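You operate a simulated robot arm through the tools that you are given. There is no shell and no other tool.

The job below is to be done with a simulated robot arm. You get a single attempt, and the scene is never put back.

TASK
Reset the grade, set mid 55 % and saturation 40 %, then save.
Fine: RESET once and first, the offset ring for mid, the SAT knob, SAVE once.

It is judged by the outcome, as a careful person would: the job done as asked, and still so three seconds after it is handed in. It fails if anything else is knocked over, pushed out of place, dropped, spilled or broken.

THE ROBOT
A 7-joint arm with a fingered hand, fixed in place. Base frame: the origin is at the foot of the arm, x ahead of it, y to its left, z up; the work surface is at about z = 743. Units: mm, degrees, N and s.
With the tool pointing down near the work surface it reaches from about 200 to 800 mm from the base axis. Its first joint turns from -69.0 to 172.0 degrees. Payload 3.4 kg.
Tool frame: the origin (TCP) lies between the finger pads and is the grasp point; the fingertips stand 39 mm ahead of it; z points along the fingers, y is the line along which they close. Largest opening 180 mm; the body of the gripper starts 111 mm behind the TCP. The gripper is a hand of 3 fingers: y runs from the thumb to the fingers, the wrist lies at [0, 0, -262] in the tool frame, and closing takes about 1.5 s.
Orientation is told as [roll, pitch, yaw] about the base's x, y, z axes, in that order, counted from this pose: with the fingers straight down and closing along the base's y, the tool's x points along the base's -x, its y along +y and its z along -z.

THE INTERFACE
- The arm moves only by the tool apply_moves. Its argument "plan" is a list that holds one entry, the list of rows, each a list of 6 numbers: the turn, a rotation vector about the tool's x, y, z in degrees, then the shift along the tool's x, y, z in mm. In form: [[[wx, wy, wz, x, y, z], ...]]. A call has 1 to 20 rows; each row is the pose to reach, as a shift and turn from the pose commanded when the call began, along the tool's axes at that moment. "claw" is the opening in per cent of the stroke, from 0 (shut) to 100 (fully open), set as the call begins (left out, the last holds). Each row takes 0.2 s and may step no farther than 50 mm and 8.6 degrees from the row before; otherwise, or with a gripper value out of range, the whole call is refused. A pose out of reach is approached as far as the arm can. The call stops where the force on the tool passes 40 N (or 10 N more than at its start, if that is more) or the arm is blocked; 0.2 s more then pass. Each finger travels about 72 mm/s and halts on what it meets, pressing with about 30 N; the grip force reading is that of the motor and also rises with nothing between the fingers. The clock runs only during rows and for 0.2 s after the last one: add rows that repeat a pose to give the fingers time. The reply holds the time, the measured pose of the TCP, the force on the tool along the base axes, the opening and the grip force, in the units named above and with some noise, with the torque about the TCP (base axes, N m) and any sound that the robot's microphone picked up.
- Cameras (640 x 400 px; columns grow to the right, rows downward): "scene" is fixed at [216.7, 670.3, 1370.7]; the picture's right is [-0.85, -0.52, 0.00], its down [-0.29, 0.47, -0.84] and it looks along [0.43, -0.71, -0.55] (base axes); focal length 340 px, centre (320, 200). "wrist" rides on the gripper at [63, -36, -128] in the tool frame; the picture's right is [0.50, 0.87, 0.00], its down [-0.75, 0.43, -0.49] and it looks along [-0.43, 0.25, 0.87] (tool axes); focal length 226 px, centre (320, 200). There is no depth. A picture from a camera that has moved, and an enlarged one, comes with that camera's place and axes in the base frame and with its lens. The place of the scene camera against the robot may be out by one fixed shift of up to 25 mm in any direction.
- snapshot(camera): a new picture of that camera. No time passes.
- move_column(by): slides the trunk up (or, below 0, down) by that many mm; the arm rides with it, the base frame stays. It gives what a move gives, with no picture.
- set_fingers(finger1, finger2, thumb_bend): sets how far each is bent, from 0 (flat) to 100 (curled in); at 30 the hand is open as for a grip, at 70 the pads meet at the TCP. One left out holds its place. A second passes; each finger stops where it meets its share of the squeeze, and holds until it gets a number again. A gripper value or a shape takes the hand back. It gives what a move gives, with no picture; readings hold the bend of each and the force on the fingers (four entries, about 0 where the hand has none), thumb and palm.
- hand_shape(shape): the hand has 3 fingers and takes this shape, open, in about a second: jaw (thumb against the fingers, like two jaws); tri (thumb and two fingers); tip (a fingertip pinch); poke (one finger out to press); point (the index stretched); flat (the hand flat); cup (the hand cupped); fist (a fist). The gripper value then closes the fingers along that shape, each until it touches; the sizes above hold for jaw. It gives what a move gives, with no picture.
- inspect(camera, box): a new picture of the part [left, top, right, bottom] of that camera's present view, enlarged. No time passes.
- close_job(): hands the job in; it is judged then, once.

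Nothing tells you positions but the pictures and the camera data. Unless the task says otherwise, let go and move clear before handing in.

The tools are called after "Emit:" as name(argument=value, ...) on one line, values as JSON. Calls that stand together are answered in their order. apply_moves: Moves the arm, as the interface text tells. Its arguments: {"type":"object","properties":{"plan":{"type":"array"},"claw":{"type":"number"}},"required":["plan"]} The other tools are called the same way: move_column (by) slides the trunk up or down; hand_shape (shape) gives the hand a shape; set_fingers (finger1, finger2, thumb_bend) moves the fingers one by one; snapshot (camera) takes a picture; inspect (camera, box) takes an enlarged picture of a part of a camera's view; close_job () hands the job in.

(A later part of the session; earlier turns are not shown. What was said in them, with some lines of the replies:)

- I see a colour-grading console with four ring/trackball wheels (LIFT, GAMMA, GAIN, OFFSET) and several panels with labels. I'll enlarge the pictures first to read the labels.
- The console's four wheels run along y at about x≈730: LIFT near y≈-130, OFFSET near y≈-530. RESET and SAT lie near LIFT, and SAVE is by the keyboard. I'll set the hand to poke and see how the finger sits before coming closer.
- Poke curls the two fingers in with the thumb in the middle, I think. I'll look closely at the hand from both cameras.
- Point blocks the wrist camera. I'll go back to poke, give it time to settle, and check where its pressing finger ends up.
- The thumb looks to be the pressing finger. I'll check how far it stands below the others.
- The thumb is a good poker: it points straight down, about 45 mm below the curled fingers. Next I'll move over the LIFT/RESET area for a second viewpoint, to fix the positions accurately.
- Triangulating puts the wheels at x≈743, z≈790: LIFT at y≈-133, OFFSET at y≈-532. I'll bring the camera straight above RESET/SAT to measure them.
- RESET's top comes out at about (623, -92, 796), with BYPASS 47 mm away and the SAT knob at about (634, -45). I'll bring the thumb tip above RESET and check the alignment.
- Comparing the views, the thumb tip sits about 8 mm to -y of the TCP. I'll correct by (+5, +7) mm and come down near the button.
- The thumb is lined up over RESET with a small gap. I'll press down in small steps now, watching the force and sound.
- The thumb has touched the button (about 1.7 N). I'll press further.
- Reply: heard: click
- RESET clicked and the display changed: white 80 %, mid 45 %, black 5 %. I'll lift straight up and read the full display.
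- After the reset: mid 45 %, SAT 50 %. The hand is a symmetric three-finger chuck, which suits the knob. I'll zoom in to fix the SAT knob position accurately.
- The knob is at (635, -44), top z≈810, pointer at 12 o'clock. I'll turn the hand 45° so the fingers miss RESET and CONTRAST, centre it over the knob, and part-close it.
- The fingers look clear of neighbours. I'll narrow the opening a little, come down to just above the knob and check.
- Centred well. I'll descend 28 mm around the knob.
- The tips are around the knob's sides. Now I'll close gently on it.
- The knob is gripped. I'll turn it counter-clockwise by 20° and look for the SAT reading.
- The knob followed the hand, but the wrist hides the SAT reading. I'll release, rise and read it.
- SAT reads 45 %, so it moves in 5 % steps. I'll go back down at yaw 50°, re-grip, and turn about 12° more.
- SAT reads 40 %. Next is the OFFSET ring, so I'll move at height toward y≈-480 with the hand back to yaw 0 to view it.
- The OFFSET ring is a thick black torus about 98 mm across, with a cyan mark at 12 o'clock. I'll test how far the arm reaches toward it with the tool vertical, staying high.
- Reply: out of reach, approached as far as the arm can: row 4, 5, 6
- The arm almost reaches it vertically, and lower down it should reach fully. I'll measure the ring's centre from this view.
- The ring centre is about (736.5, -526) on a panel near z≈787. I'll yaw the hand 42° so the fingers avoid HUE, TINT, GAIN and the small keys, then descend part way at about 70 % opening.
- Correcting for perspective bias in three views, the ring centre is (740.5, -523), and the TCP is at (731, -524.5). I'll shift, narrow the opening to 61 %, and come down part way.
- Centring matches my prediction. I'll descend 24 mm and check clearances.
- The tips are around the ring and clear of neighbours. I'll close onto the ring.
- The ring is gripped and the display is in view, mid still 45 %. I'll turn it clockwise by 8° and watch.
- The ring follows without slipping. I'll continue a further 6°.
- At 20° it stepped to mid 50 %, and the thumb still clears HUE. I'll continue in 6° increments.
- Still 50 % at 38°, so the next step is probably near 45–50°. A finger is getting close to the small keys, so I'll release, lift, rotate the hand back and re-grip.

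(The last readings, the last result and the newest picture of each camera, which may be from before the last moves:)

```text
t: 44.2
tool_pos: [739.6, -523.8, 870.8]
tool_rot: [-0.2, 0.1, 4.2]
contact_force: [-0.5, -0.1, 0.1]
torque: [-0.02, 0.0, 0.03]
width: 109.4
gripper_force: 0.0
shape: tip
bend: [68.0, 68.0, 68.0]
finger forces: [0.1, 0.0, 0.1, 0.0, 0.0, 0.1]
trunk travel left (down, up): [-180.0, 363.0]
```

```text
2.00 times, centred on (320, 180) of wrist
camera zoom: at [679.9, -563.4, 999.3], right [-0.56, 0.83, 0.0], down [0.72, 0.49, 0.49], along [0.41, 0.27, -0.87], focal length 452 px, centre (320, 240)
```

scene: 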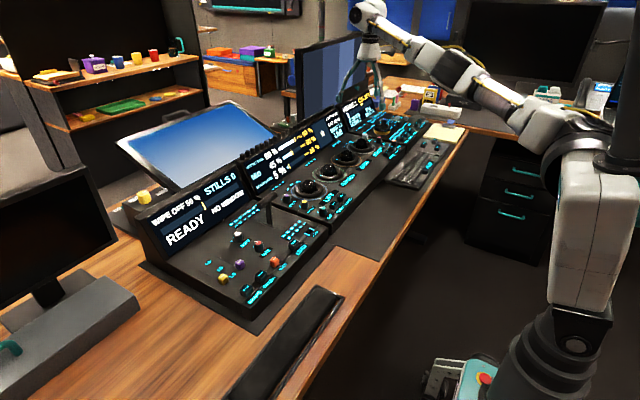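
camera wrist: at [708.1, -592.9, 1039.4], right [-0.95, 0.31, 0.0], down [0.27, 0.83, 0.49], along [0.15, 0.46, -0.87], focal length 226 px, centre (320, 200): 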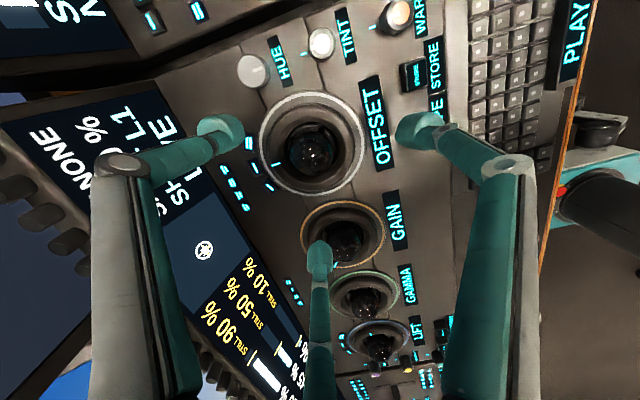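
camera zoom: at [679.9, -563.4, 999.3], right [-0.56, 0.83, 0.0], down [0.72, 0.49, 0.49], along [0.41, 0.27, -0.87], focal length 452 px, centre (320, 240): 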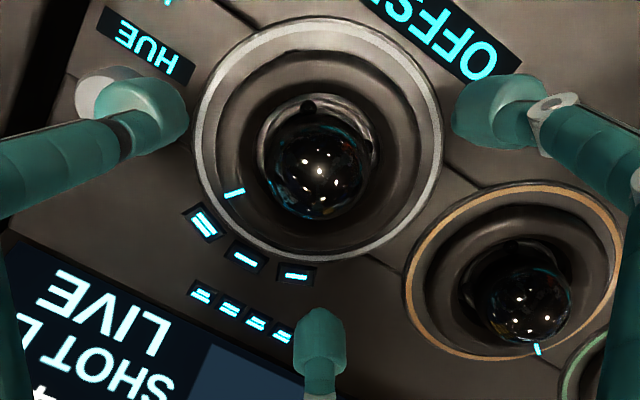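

The ring kept its position. I'll rotate the hand back to yaw 42° and descend for the second grip.

Emit:
apply_moves(plan=[[[0, 0, -7.6, 0, 0, 0], [0, 0, -15.2, 0, 0, 0], [0, 0, -22.8, 0, 0, 0], [0, 0, -30.4, 0, 0, 0], [0, 0, -38, 0, 0, 0], [0, 0, -38, 0, 0, 8], [0, 0, -38, 0, 0, 16], [0, 0, -38, 0, 0, 24], [0, 0, -38, 0, 0, 32], [0, 0, -38, 0, 0, 32]]])

Emit:
inspect(camera="wrist", box=[200, 80, 440, 280])

Emit:
inspect(camera="scene", box=[330, 110, 410, 160])

```text
t: 46.4
tool_pos: [740.8, -524.4, 837.3]
tool_rot: [-0.2, 0.0, 42.1]
contact_force: [-0.1, 0.4, 0.4]
torque: [0.01, -0.02, 0.01]
width: 109.3
gripper_force: 0.3
shape: tip
bend: [68.0, 68.0, 68.0]
finger forces: [0.1, 0.1, 0.1, 0.0, 0.1, 0.0]
trunk travel left (down, up): [-180.0, 363.0]
```

```text
2.00 times, centred on (320, 180) of wrist
camera zoom: at [718.4, -591.3, 966.3], right [-0.95, 0.31, 0.0], down [0.27, 0.83, 0.49], along [0.15, 0.46, -0.87], focal length 452 px, centre (320, 240)
```

zoom: 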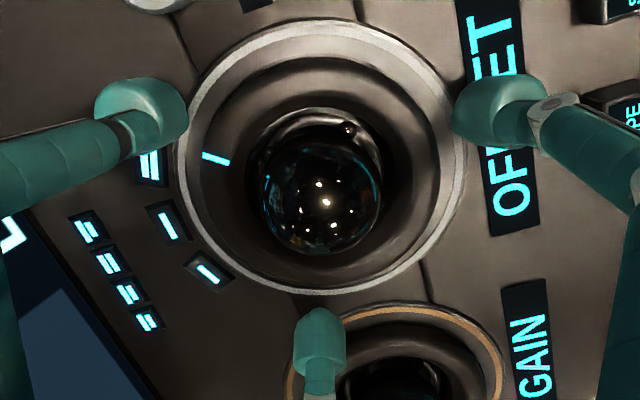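

```text
8.00 times, centred on (370, 135) of scene
camera zoom: at [216.7, 670.3, 1370.7], right [-0.85, -0.52, 0.0], down [-0.29, 0.47, -0.84], along [0.43, -0.71, -0.55], focal length 2717 px, centre (-80, 720)
```

zoom: 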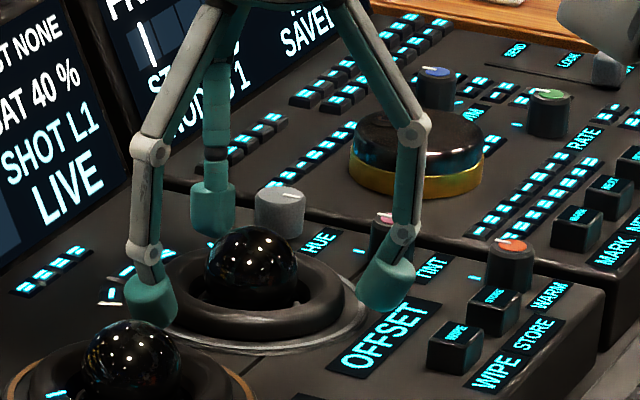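

Grip again, then turn 6° more.

Emit:
apply_moves(plan=[[[0, 0, 0, 0, 0, 0], [0, 0, 0, 0, 0, 0], [0, 0, 0, 0, 0, 0], [0, 0, 0, 0, 0, 0], [0, 0, 3, 0, 0, 0], [0, 0, 6, 0, 0, 0], [0, 0, 6, 0, 0, 0]]], claw=48)

Emit:
inspect(camera="scene", box=[230, 70, 390, 190])

Emit:
inspect(camera="wrist", box=[200, 80, 440, 280])

```text
t: 48.0
tool_pos: [739.4, -521.7, 840.6]
tool_rot: [-0.2, 0.0, 36.1]
contact_force: [6.1, 0.4, 10.8]
torque: [0.02, -0.21, 0.04]
width: 77.2
gripper_force: 30.3
shape: tip
bend: [72.0, 72.0, 74.0]
finger forces: [31.8, 33.2, 0.1, 0.0, 32.0, 0.1]
trunk travel left (down, up): [-180.0, 363.0]
```

```text
3.33 times, centred on (310, 130) of scene
camera zoom: at [216.7, 670.3, 1370.7], right [-0.85, -0.52, 0.0], down [-0.29, 0.47, -0.84], along [0.43, -0.71, -0.55], focal length 1132 px, centre (353, 433)
```

zoom: 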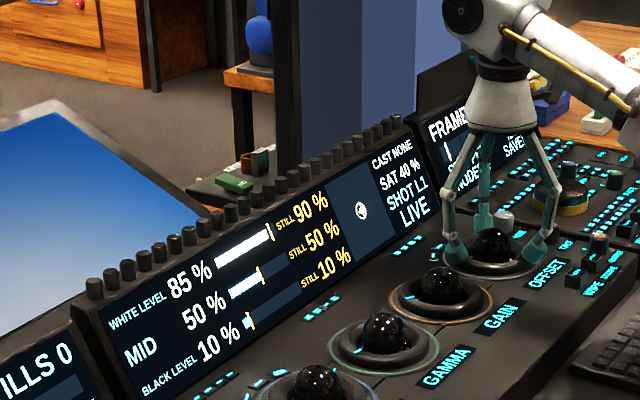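

```text
2.00 times, centred on (320, 180) of wrist
camera zoom: at [710.6, -588.0, 968.0], right [-0.91, 0.41, 0.0], down [0.35, 0.8, 0.49], along [0.2, 0.45, -0.87], focal length 452 px, centre (320, 240)
```

zoom: 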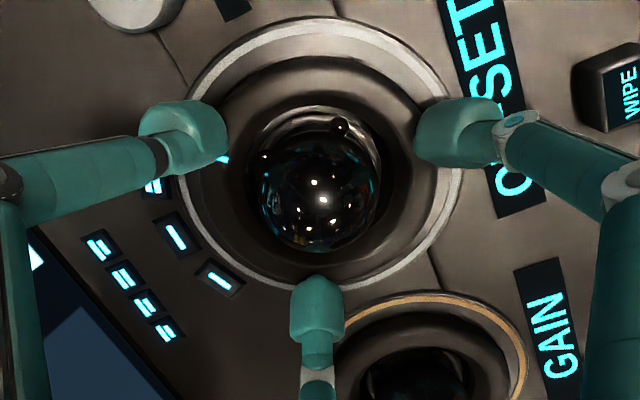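

Emit:
apply_moves(plan=[[[0, 0, 2.5, 0, 0, 0], [0, 0, 5, 0, 0, 0], [0, 0, 5, 0, 0, 0]]])

Emit:
inspect(camera="scene", box=[230, 70, 390, 190])

```text
t: 48.8
tool_pos: [739.4, -522.9, 838.5]
tool_rot: [-0.3, 0.0, 31.0]
contact_force: [7.0, 2.0, 12.7]
torque: [0.03, -0.22, -0.01]
width: 77.1
gripper_force: 30.5
shape: tip
bend: [72.0, 72.0, 74.0]
finger forces: [32.0, 34.5, 0.0, 0.0, 32.2, 0.1]
trunk travel left (down, up): [-180.0, 363.0]
```

```text
3.33 times, centred on (310, 130) of scene
camera zoom: at [216.7, 670.3, 1370.7], right [-0.85, -0.52, 0.0], down [-0.29, 0.47, -0.84], along [0.43, -0.71, -0.55], focal length 1132 px, centre (353, 433)
```

zoom: 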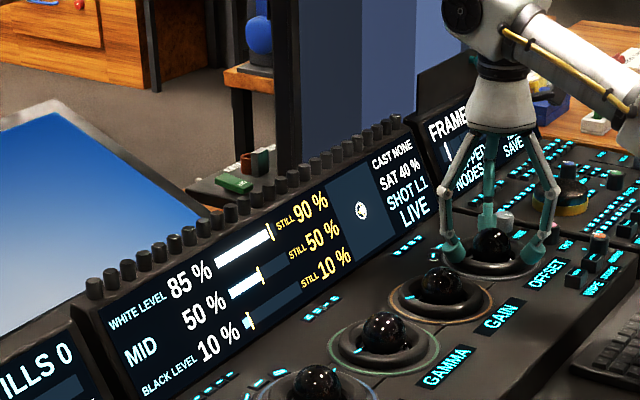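

Emit:
apply_moves(plan=[[[0, 0, 2.5, 0, 0, 0], [0, 0, 5, 0, 0, 0], [0, 0, 5, 0, 0, 0]]])

Emit:
inspect(camera="scene", box=[230, 70, 390, 190])

Emit:
inspect(camera="wrist", box=[200, 80, 440, 280])

```text
t: 49.6
tool_pos: [738.5, -521.9, 839.7]
tool_rot: [-0.3, 0.0, 25.9]
contact_force: [7.8, 0.7, 15.1]
torque: [0.03, -0.21, 0.05]
width: 77.0
gripper_force: 30.0
shape: tip
bend: [72.0, 72.0, 74.0]
finger forces: [32.2, 35.0, 0.0, 0.0, 32.5, 0.0]
trunk travel left (down, up): [-180.0, 363.0]
```

```text
3.33 times, centred on (310, 130) of scene
camera zoom: at [216.7, 670.3, 1370.7], right [-0.85, -0.52, 0.0], down [-0.29, 0.47, -0.84], along [0.43, -0.71, -0.55], focal length 1132 px, centre (353, 433)
```

zoom: 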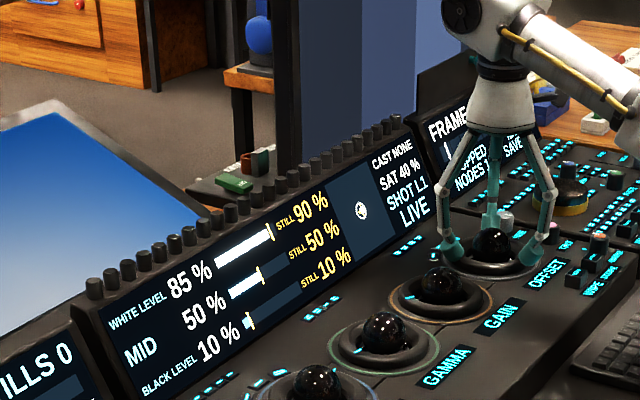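

```text
2.00 times, centred on (320, 180) of wrist
camera zoom: at [699.4, -582.0, 967.9], right [-0.83, 0.56, 0.0], down [0.49, 0.72, 0.49], along [0.28, 0.4, -0.87], focal length 452 px, centre (320, 240)
```

zoom: 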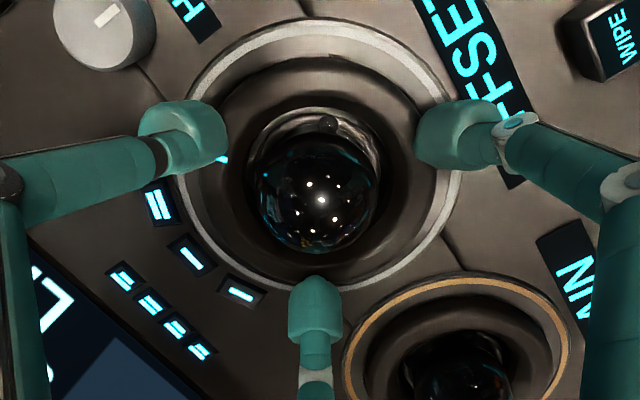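

Emit:
apply_moves(plan=[[[0, 0, 2, 0, 0, 0], [0, 0, 4, 0, 0, 0], [0, 0, 4, 0, 0, 0]]])

Emit:
inspect(camera="scene", box=[230, 70, 390, 190])

```text
t: 50.4
tool_pos: [740.2, -523.3, 839.7]
tool_rot: [-0.3, -0.1, 22.0]
contact_force: [9.6, -0.2, 15.7]
torque: [-0.01, -0.26, 0.02]
width: 77.0
gripper_force: 29.7
shape: tip
bend: [72.0, 72.0, 74.0]
finger forces: [32.0, 34.7, 0.0, 0.1, 33.0, 0.0]
trunk travel left (down, up): [-180.0, 363.0]
```

```text
3.33 times, centred on (310, 130) of scene
camera zoom: at [216.7, 670.3, 1370.7], right [-0.85, -0.52, 0.0], down [-0.29, 0.47, -0.84], along [0.43, -0.71, -0.55], focal length 1132 px, centre (353, 433)
```

zoom: 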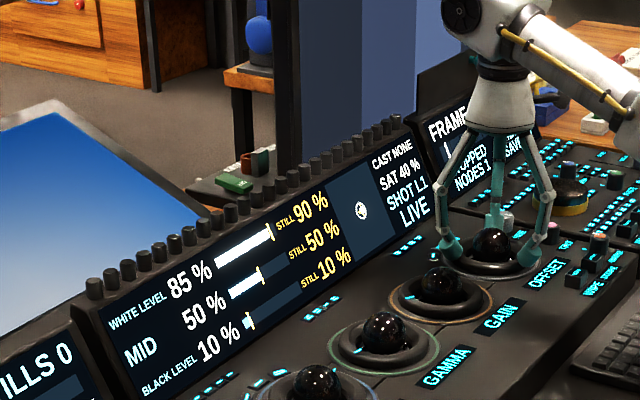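

Emit:
apply_moves(plan=[[[0, 0, 2, 0, 0, 0], [0, 0, 4, 0, 0, 0], [0, 0, 4, 0, 0, 0]]])

Emit:
inspect(camera="scene", box=[230, 70, 390, 190])

Emit:
inspect(camera="wrist", box=[200, 80, 440, 280])

```text
t: 51.2
tool_pos: [739.8, -521.7, 838.5]
tool_rot: [-0.4, 0.1, 18.0]
contact_force: [9.0, -0.4, 16.7]
torque: [-0.01, -0.29, 0.0]
width: 77.3
gripper_force: 30.1
shape: tip
bend: [72.0, 72.0, 74.0]
finger forces: [31.9, 35.0, 0.1, 0.1, 32.7, 0.1]
trunk travel left (down, up): [-180.0, 363.0]
```

```text
3.33 times, centred on (310, 130) of scene
camera zoom: at [216.7, 670.3, 1370.7], right [-0.85, -0.52, 0.0], down [-0.29, 0.47, -0.84], along [0.43, -0.71, -0.55], focal length 1132 px, centre (353, 433)
```

zoom: 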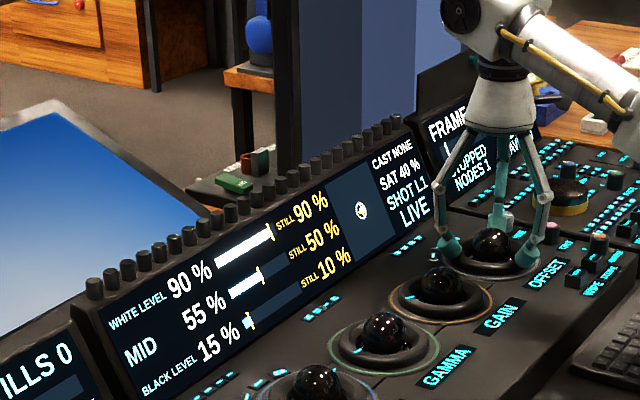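

```text
2.00 times, centred on (320, 180) of wrist
camera zoom: at [691.3, -575.7, 967.9], right [-0.74, 0.67, 0.0], down [0.58, 0.65, 0.49], along [0.33, 0.36, -0.87], focal length 452 px, centre (320, 240)
```

zoom: 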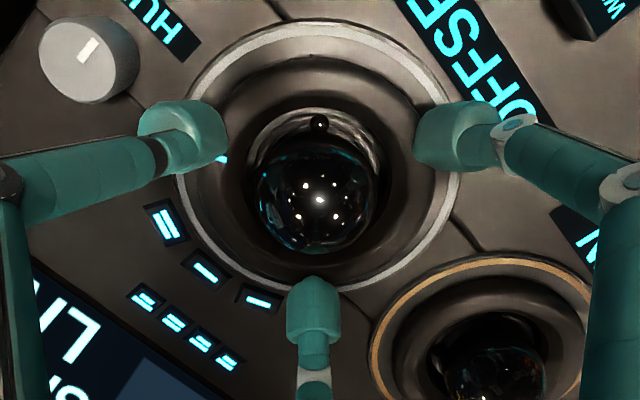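

Mid now reads 55 %, white 90 % and black 15 %. I only just crossed the step, so I'll turn about 12° further to sit safely inside it. The hand went to yaw 4° before without trouble.

Emit:
apply_moves(plan=[[[0, 0, 3, 0, 0, 0], [0, 0, 6, 0, 0, 0], [0, 0, 9, 0, 0, 0], [0, 0, 12, 0, 0, 0], [0, 0, 12, 0, 0, 0]]])

Emit:
inspect(camera="scene", box=[230, 70, 390, 190])

Emit:
inspect(camera="wrist", box=[200, 80, 440, 280])

```text
t: 52.4
tool_pos: [739.4, -521.9, 839.4]
tool_rot: [-0.3, -0.1, 6.1]
contact_force: [9.9, -3.0, 19.7]
torque: [-0.17, -0.28, 0.05]
width: 77.3
gripper_force: 29.2
shape: tip
bend: [72.0, 72.0, 74.0]
finger forces: [31.7, 35.4, 0.1, 0.0, 33.5, 0.0]
trunk travel left (down, up): [-180.0, 363.0]
```

```text
3.33 times, centred on (310, 130) of scene
camera zoom: at [216.7, 670.3, 1370.7], right [-0.85, -0.52, 0.0], down [-0.29, 0.47, -0.84], along [0.43, -0.71, -0.55], focal length 1132 px, centre (353, 433)
```

zoom: 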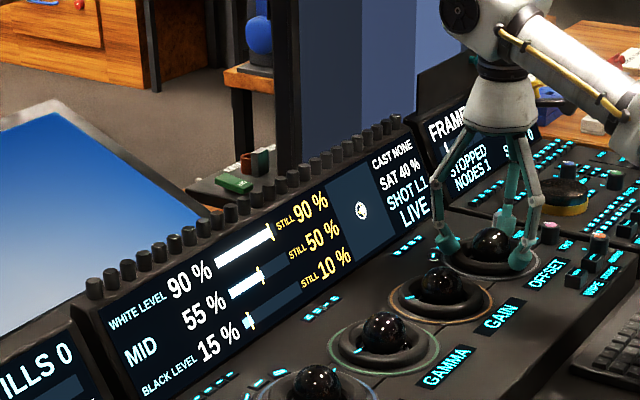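

```text
2.00 times, centred on (320, 180) of wrist
camera zoom: at [680.9, -564.2, 967.7], right [-0.59, 0.81, -0.01], down [0.7, 0.51, 0.49], along [0.4, 0.29, -0.87], focal length 452 px, centre (320, 240)
```

zoom: 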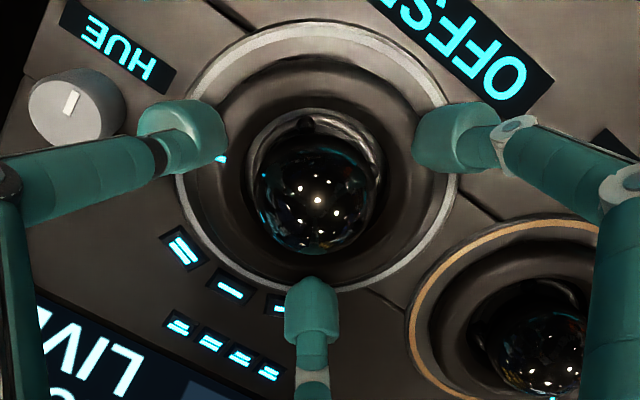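

Mid holds at 55 %. I'll release and lift well clear.

Emit:
apply_moves(plan=[[[0, 0, 0, 0, 0, 0], [0, 0, 0, 0, 0, 0], [0, 0, 0, 0, 0, 0], [0, 0, 0, 0, 0, -8], [0, 0, 0, 0, 0, -20], [0, 0, 0, 0, 0, -35], [0, 0, 0, 0, 0, -70], [0, 0, 0, 0, 0, -110], [0, 0, 0, 0, 0, -140]]], claw=61)

Emit:
inspect(camera="scene", box=[230, 70, 390, 190])

Emit:
snapshot(camera="wrist")

Emit:
snapshot(camera="scene")

```text
t: 54.4
tool_pos: [739.7, -522.6, 978.8]
tool_rot: [-0.3, -0.1, 6.0]
contact_force: [0.0, -0.1, -0.4]
torque: [0.02, -0.03, 0.04]
width: 109.3
gripper_force: 0.0
shape: tip
bend: [68.0, 68.0, 68.0]
finger forces: [0.1, 0.0, 0.0, 0.0, 0.1, 0.0]
trunk travel left (down, up): [-180.0, 363.0]
```

```text
3.33 times, centred on (310, 130) of scene
camera zoom: at [216.7, 670.3, 1370.7], right [-0.85, -0.52, 0.0], down [-0.29, 0.47, -0.84], along [0.43, -0.71, -0.55], focal length 1132 px, centre (353, 433)
```

zoom: 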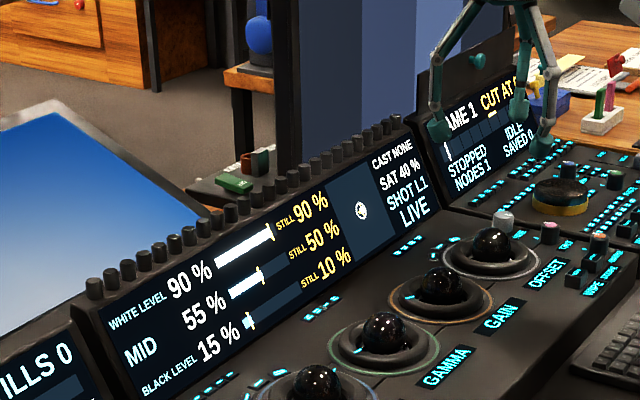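

```text
taken
camera wrist: at [681.3, -565.1, 1107.7], right [-0.59, 0.81, 0.0], down [0.7, 0.51, 0.49], along [0.4, 0.29, -0.87], focal length 226 px, centre (320, 200)
```

wrist: 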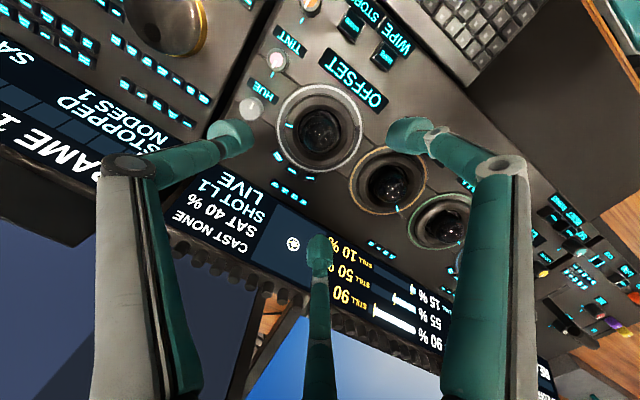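

```text
taken
```

scene: 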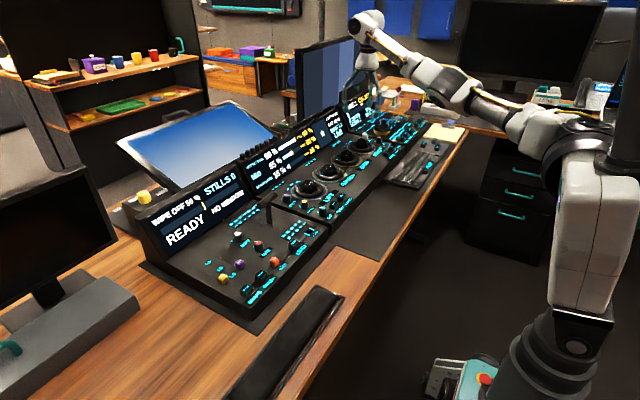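

Mid 55 %, SAT 40 %, cast NONE all hold. Next is SAVE on the keyboard, estimated near (482, -731). I'll take the poke shape and go to view it.

Emit:
hand_shape(shape="poke")

Emit:
apply_moves(plan=[[[0, 0, 1, 42, -12, -10], [0, 0, 2, 84, -24, -20], [0, 0, 3, 126, -36, -30], [0, 0, 4, 168, -48, -30], [0, 0, 5, 210, -60, -30], [0, 0, 6, 249, -71.4, -30], [0, 0, 6, 249, -71.4, -30]]])

Emit:
snapshot(camera="wrist")

Emit:
inspect(camera="wrist", box=[160, 10, 320, 120])

Emit:
inspect(camera="scene", box=[384, 120, 464, 190])

```text
t: 55.3
tool_pos: [740.9, -523.9, 978.1]
tool_rot: [-0.2, 0.0, 6.0]
contact_force: [-0.2, -0.3, 0.7]
torque: [0.04, -0.02, -0.02]
width: 0.2
gripper_force: 0.2
shape: poke
bend: [100.0, 100.0, 67.0]
finger forces: [0.0, 0.0, 0.0, 0.1, 0.0, 0.1]
trunk travel left (down, up): [-180.0, 363.0]
```

```text
t: 56.9
tool_pos: [499.2, -616.0, 1009.2]
tool_rot: [-0.4, 0.1, 0.0]
contact_force: [-0.2, -0.3, -0.2]
torque: [0.0, 0.02, 0.02]
width: 0.0
gripper_force: 0.0
shape: poke
bend: [100.0, 100.0, 67.0]
finger forces: [0.1, 0.1, 0.0, 0.1, 0.1, 0.0]
trunk travel left (down, up): [-180.0, 363.0]
```

```text
taken
camera wrist: at [436.2, -651.9, 1138.0], right [-0.5, 0.87, 0.0], down [0.75, 0.44, 0.49], along [0.43, 0.24, -0.87], focal length 226 px, centre (320, 200)
```

wrist: 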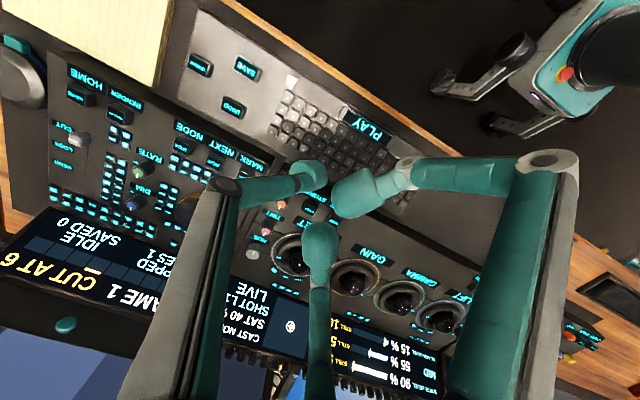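

```text
3.64 times, centred on (240, 65) of wrist
camera zoom: at [436.2, -651.9, 1138.0], right [-0.5, 0.87, 0.0], down [0.75, 0.44, 0.49], along [0.43, 0.24, -0.87], focal length 822 px, centre (611, 691)
```

zoom: 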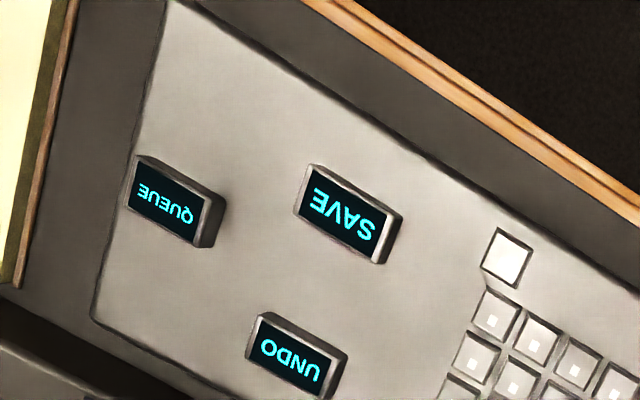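

```text
5.71 times, centred on (424, 155) of scene
camera zoom: at [216.7, 670.3, 1370.7], right [-0.85, -0.52, 0.0], down [-0.29, 0.47, -0.84], along [0.43, -0.71, -0.55], focal length 1941 px, centre (-274, 457)
```

zoom: 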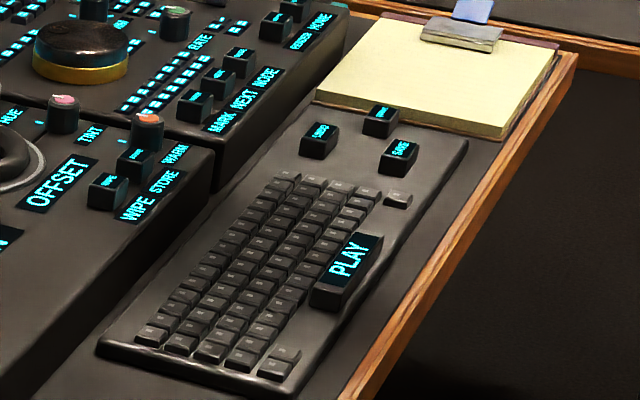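

SAVE's top comes out near (485, -743, 771), with UNDO and QUEUE well separated. I'll move above it and check.

Emit:
apply_moves(plan=[[[0, 0, 0, 5, -40, 20], [0, 0, 0, 10, -80, 45], [0, 0, 0, 15.7, -119.6, 75], [0, 0, 0, 15.7, -119.6, 105], [0, 0, 0, 15.7, -119.6, 129], [0, 0, 0, 15.7, -119.6, 129]]])

Emit:
inspect(camera="wrist", box=[220, 80, 420, 230])

Emit:
inspect(camera="scene", box=[390, 90, 486, 160])

```text
t: 58.3
tool_pos: [483.3, -738.3, 883.0]
tool_rot: [-0.2, -0.1, 0.1]
contact_force: [0.1, 0.5, 0.1]
torque: [-0.01, -0.01, 0.01]
width: 0.0
gripper_force: 0.1
shape: poke
bend: [100.0, 100.0, 67.0]
finger forces: [0.1, 0.1, 0.1, 0.0, 0.0, 0.0]
trunk travel left (down, up): [-180.0, 363.0]
```

```text
2.67 times, centred on (320, 155) of wrist
camera zoom: at [421.2, -774.3, 1009.7], right [-0.5, 0.87, 0.0], down [0.75, 0.44, 0.49], along [0.43, 0.24, -0.87], focal length 603 px, centre (320, 320)
```

zoom: 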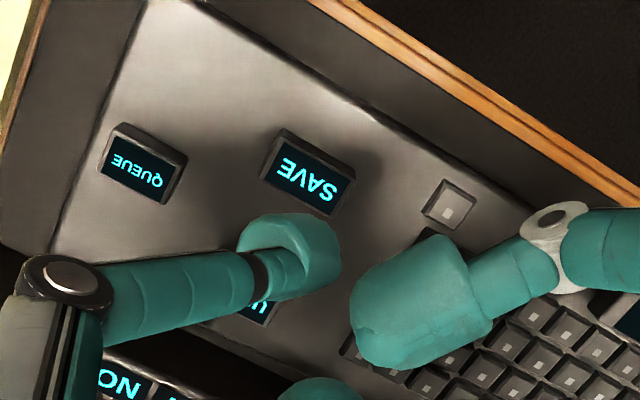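

```text
5.71 times, centred on (438, 125) of scene
camera zoom: at [216.7, 670.3, 1370.7], right [-0.85, -0.52, 0.0], down [-0.29, 0.47, -0.84], along [0.43, -0.71, -0.55], focal length 1941 px, centre (-354, 629)
```

zoom: 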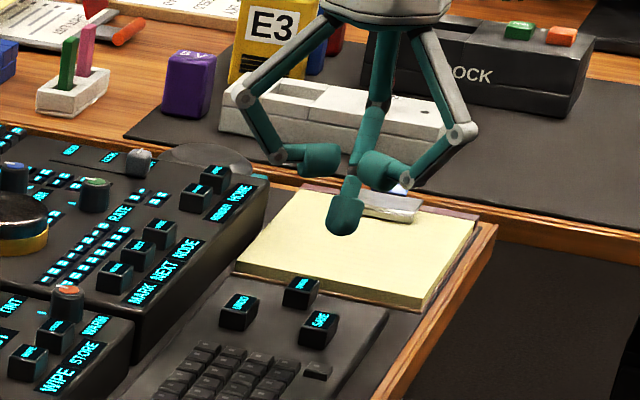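

SAVE's top is (485.5, -743.2, 771). The tip needs about +4 mm in y. I'll shift and come down to about 10 mm above the key.

Emit:
apply_moves(plan=[[[0, 0, 0, 0, 3.8, 15], [0, 0, 0, 0, 3.8, 35], [0, 0, 0, 0, 3.8, 50], [0, 0, 0, 0, 3.8, 56], [0, 0, 0, 0, 3.8, 56]]])

Emit:
inspect(camera="wrist", box=[220, 80, 420, 230])

Emit:
inspect(camera="scene", box=[400, 110, 480, 160])

```text
t: 59.5
tool_pos: [484.2, -736.8, 824.3]
tool_rot: [-0.3, 0.0, 0.1]
contact_force: [-0.1, -0.7, 0.5]
torque: [-0.02, -0.01, -0.03]
width: 0.3
gripper_force: 0.1
shape: poke
bend: [100.0, 100.0, 67.0]
finger forces: [0.0, 0.0, 0.0, 0.0, 0.0, 0.1]
trunk travel left (down, up): [-180.0, 363.0]
```

```text
2.67 times, centred on (320, 155) of wrist
camera zoom: at [422.2, -771.8, 952.3], right [-0.5, 0.87, 0.0], down [0.75, 0.44, 0.49], along [0.43, 0.24, -0.87], focal length 603 px, centre (320, 320)
```

zoom: 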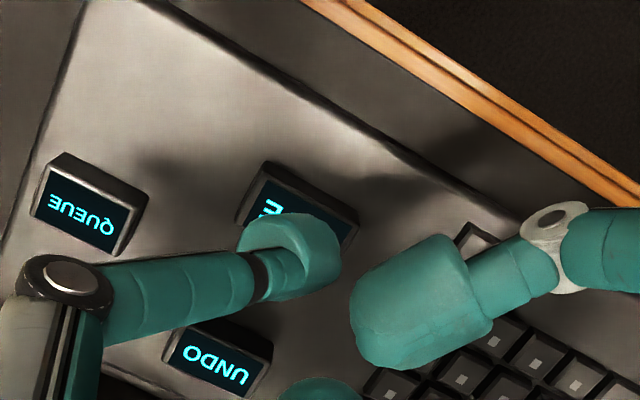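

```text
8.00 times, centred on (440, 135) of scene
camera zoom: at [216.7, 670.3, 1370.7], right [-0.85, -0.52, 0.0], down [-0.29, 0.47, -0.84], along [0.43, -0.71, -0.55], focal length 2717 px, centre (-640, 720)
```

zoom: 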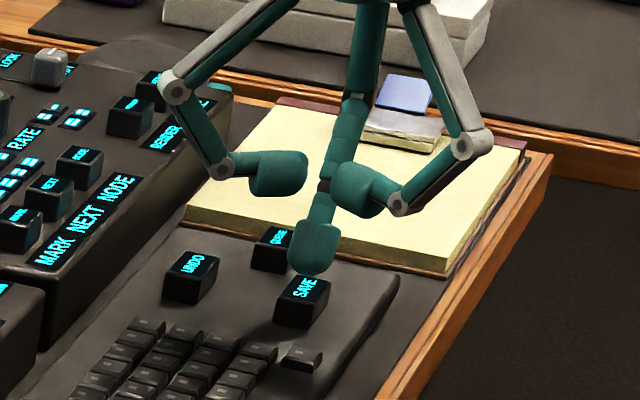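

Well aligned. I'll descend gently onto SAVE.

Emit:
apply_moves(plan=[[[0, 0, 0, 0, 0, 3], [0, 0, 0, 0, 0, 6], [0, 0, 0, 0, 0, 8], [0, 0, 0, 0, 0, 8]]])

```text
t: 60.5
tool_pos: [484.5, -735.5, 815.2]
tool_rot: [-0.2, 0.1, 0.2]
contact_force: [0.2, 0.6, -0.2]
torque: [-0.02, 0.0, -0.03]
width: 0.0
gripper_force: 0.1
shape: poke
bend: [100.0, 100.0, 67.0]
finger forces: [0.0, 0.0, 0.1, 0.0, 0.0, 0.0]
trunk travel left (down, up): [-180.0, 363.0]
```

Emit:
apply_moves(plan=[[[0, 0, 0, 0, 0, 1], [0, 0, 0, 0, 0, 2], [0, 0, 0, 0, 0, 3]]])

```text
t: 61.3
tool_pos: [483.9, -735.4, 811.9]
tool_rot: [-0.2, 0.0, 0.1]
contact_force: [0.1, -0.3, 0.5]
torque: [0.0, 0.02, -0.01]
width: 0.0
gripper_force: 0.1
shape: poke
bend: [100.0, 100.0, 67.0]
finger forces: [0.1, 0.0, 0.0, 0.0, 0.0, 0.0]
trunk travel left (down, up): [-180.0, 363.0]
```

Emit:
inspect(camera="scene", box=[400, 110, 480, 160])

Emit:
apply_moves(plan=[[[0, 0, 0, 0, 0, 1], [0, 0, 0, 0, 0, 2]]])

```text
8.00 times, centred on (440, 135) of scene
camera zoom: at [216.7, 670.3, 1370.7], right [-0.85, -0.52, 0.0], down [-0.29, 0.47, -0.84], along [0.43, -0.71, -0.55], focal length 2717 px, centre (-640, 720)
```

zoom: 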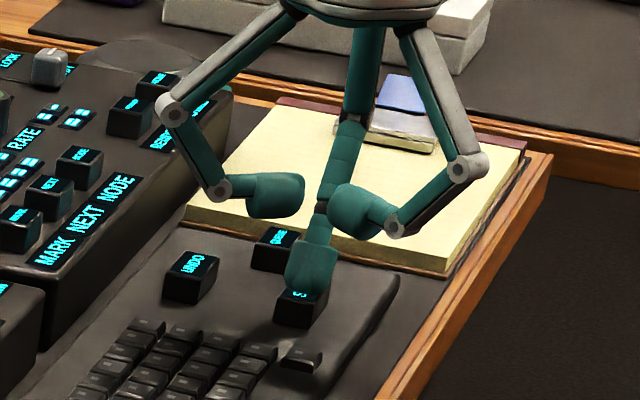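

```text
t: 61.9
tool_pos: [483.5, -736.2, 810.5]
tool_rot: [-0.2, 0.0, 0.2]
contact_force: [-0.2, 0.6, 0.4]
torque: [0.01, -0.01, 0.02]
width: 0.0
gripper_force: 0.0
shape: poke
bend: [100.0, 100.0, 67.0]
finger forces: [0.0, 0.0, 0.1, 0.0, 0.8, 0.0]
trunk travel left (down, up): [-180.0, 363.0]
```

Contact has begun (0.8 N). I'll press a few mm more for a single click.

Emit:
apply_moves(plan=[[[0, 0, 0, 0, 0, 1], [0, 0, 0, 0, 0, 2], [0, 0, 0, 0, 0, 3]]])

Emit:
inspect(camera="scene", box=[230, 70, 390, 190])

Emit:
inspect(camera="scene", box=[330, 80, 410, 130])

```text
t: 62.7
tool_pos: [484.0, -734.3, 807.3]
tool_rot: [-0.3, 0.0, 0.1]
contact_force: [1.4, -0.4, 2.9]
torque: [-0.07, -0.02, 0.03]
width: 0.1
gripper_force: 0.0
shape: poke
bend: [100.0, 100.0, 67.0]
finger forces: [0.0, 0.0, 0.0, 0.0, 2.7, 0.0]
trunk travel left (down, up): [-180.0, 363.0]
heard: click
```

```text
3.33 times, centred on (310, 130) of scene
camera zoom: at [216.7, 670.3, 1370.7], right [-0.85, -0.52, 0.0], down [-0.29, 0.47, -0.84], along [0.43, -0.71, -0.55], focal length 1132 px, centre (353, 433)
```

zoom: 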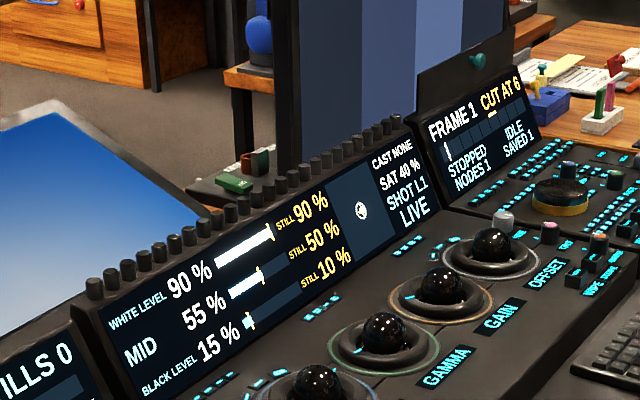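

```text
8.00 times, centred on (370, 105) of scene
camera zoom: at [216.7, 670.3, 1370.7], right [-0.85, -0.52, 0.0], down [-0.29, 0.47, -0.84], along [0.43, -0.71, -0.55], focal length 2717 px, centre (-80, 960)
```

zoom: 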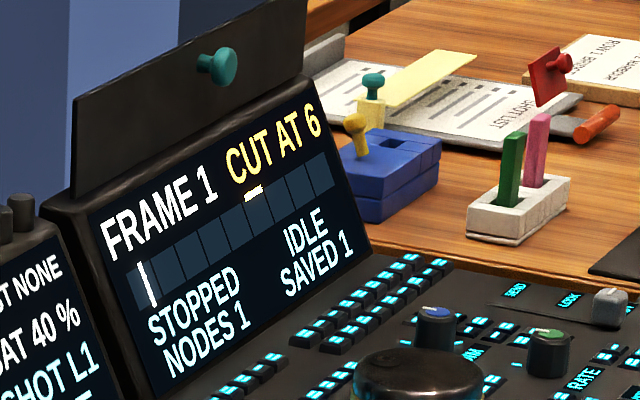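

SAVE clicked and the display reads SAVED 1, with mid 55 % and SAT 40 %. I'll lift straight up and clear.

Emit:
apply_moves(plan=[[[0, 0, 0, 0, 0, -20], [0, 0, 0, 0, 0, -60], [0, 0, 0, 0, 0, -105], [0, 0, 0, 0, 0, -150], [0, 0, 0, 0, 0, -190], [0, 0, 0, 0, 40, -220], [0, 0, 0, 0, 80, -240], [0, 0, 0, 0, 80, -240]]])

Emit:
inspect(camera="scene", box=[230, 70, 390, 190])

Emit:
inspect(camera="scene", box=[330, 80, 410, 130])

Emit:
snapshot(camera="scene")

```text
t: 64.5
tool_pos: [479.2, -654.9, 1052.1]
tool_rot: [-0.3, -0.2, -0.1]
contact_force: [-1.0, -0.1, 0.4]
torque: [0.03, -0.08, -0.01]
width: 0.0
gripper_force: 0.0
shape: poke
bend: [100.0, 100.0, 66.0]
finger forces: [0.1, 0.0, 0.0, 0.1, 0.0, 0.1]
trunk travel left (down, up): [-180.0, 363.0]
```

```text
3.33 times, centred on (310, 130) of scene
camera zoom: at [216.7, 670.3, 1370.7], right [-0.85, -0.52, 0.0], down [-0.29, 0.47, -0.84], along [0.43, -0.71, -0.55], focal length 1132 px, centre (353, 433)
```

zoom: 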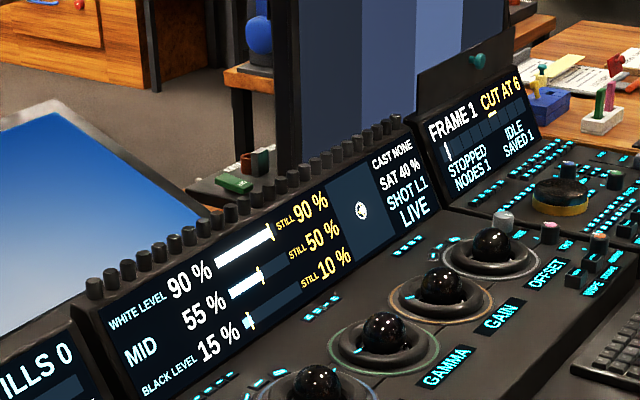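

```text
8.00 times, centred on (370, 105) of scene
camera zoom: at [216.7, 670.3, 1370.7], right [-0.85, -0.52, 0.0], down [-0.29, 0.47, -0.84], along [0.43, -0.71, -0.55], focal length 2717 px, centre (-80, 960)
```

zoom: 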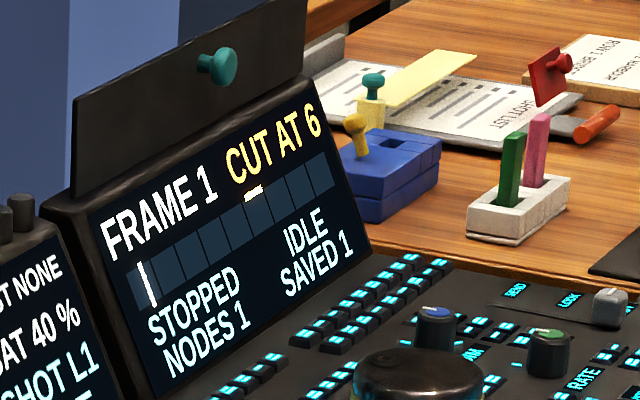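

```text
taken
```

scene: 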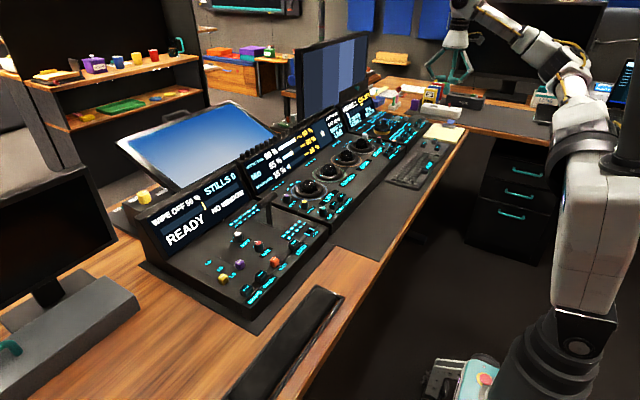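

The display shows mid 55 %, SAT 40 % and SAVED 1. Nothing else has moved and the arm is clear, so I'm handing the job in.

Emit:
close_job()

```text
The job is handed in.
```

The job is done and handed in. RESET was pressed once and first, then SAT was set to 40 % on its knob. Mid was set to 55 % with the offset ring, and SAVE was pressed once.

Just before hand-in, the display read mid 55 %, SAT 40 %, cast NONE and SAVED 1. The arm was clear of the desk, and the pictures showed nothing knocked over or out of place.

The offset ring also raised the other levels: white went from 80 % after the reset to 90 %, and black from 5 % to 15 %. The saved grade includes those values.
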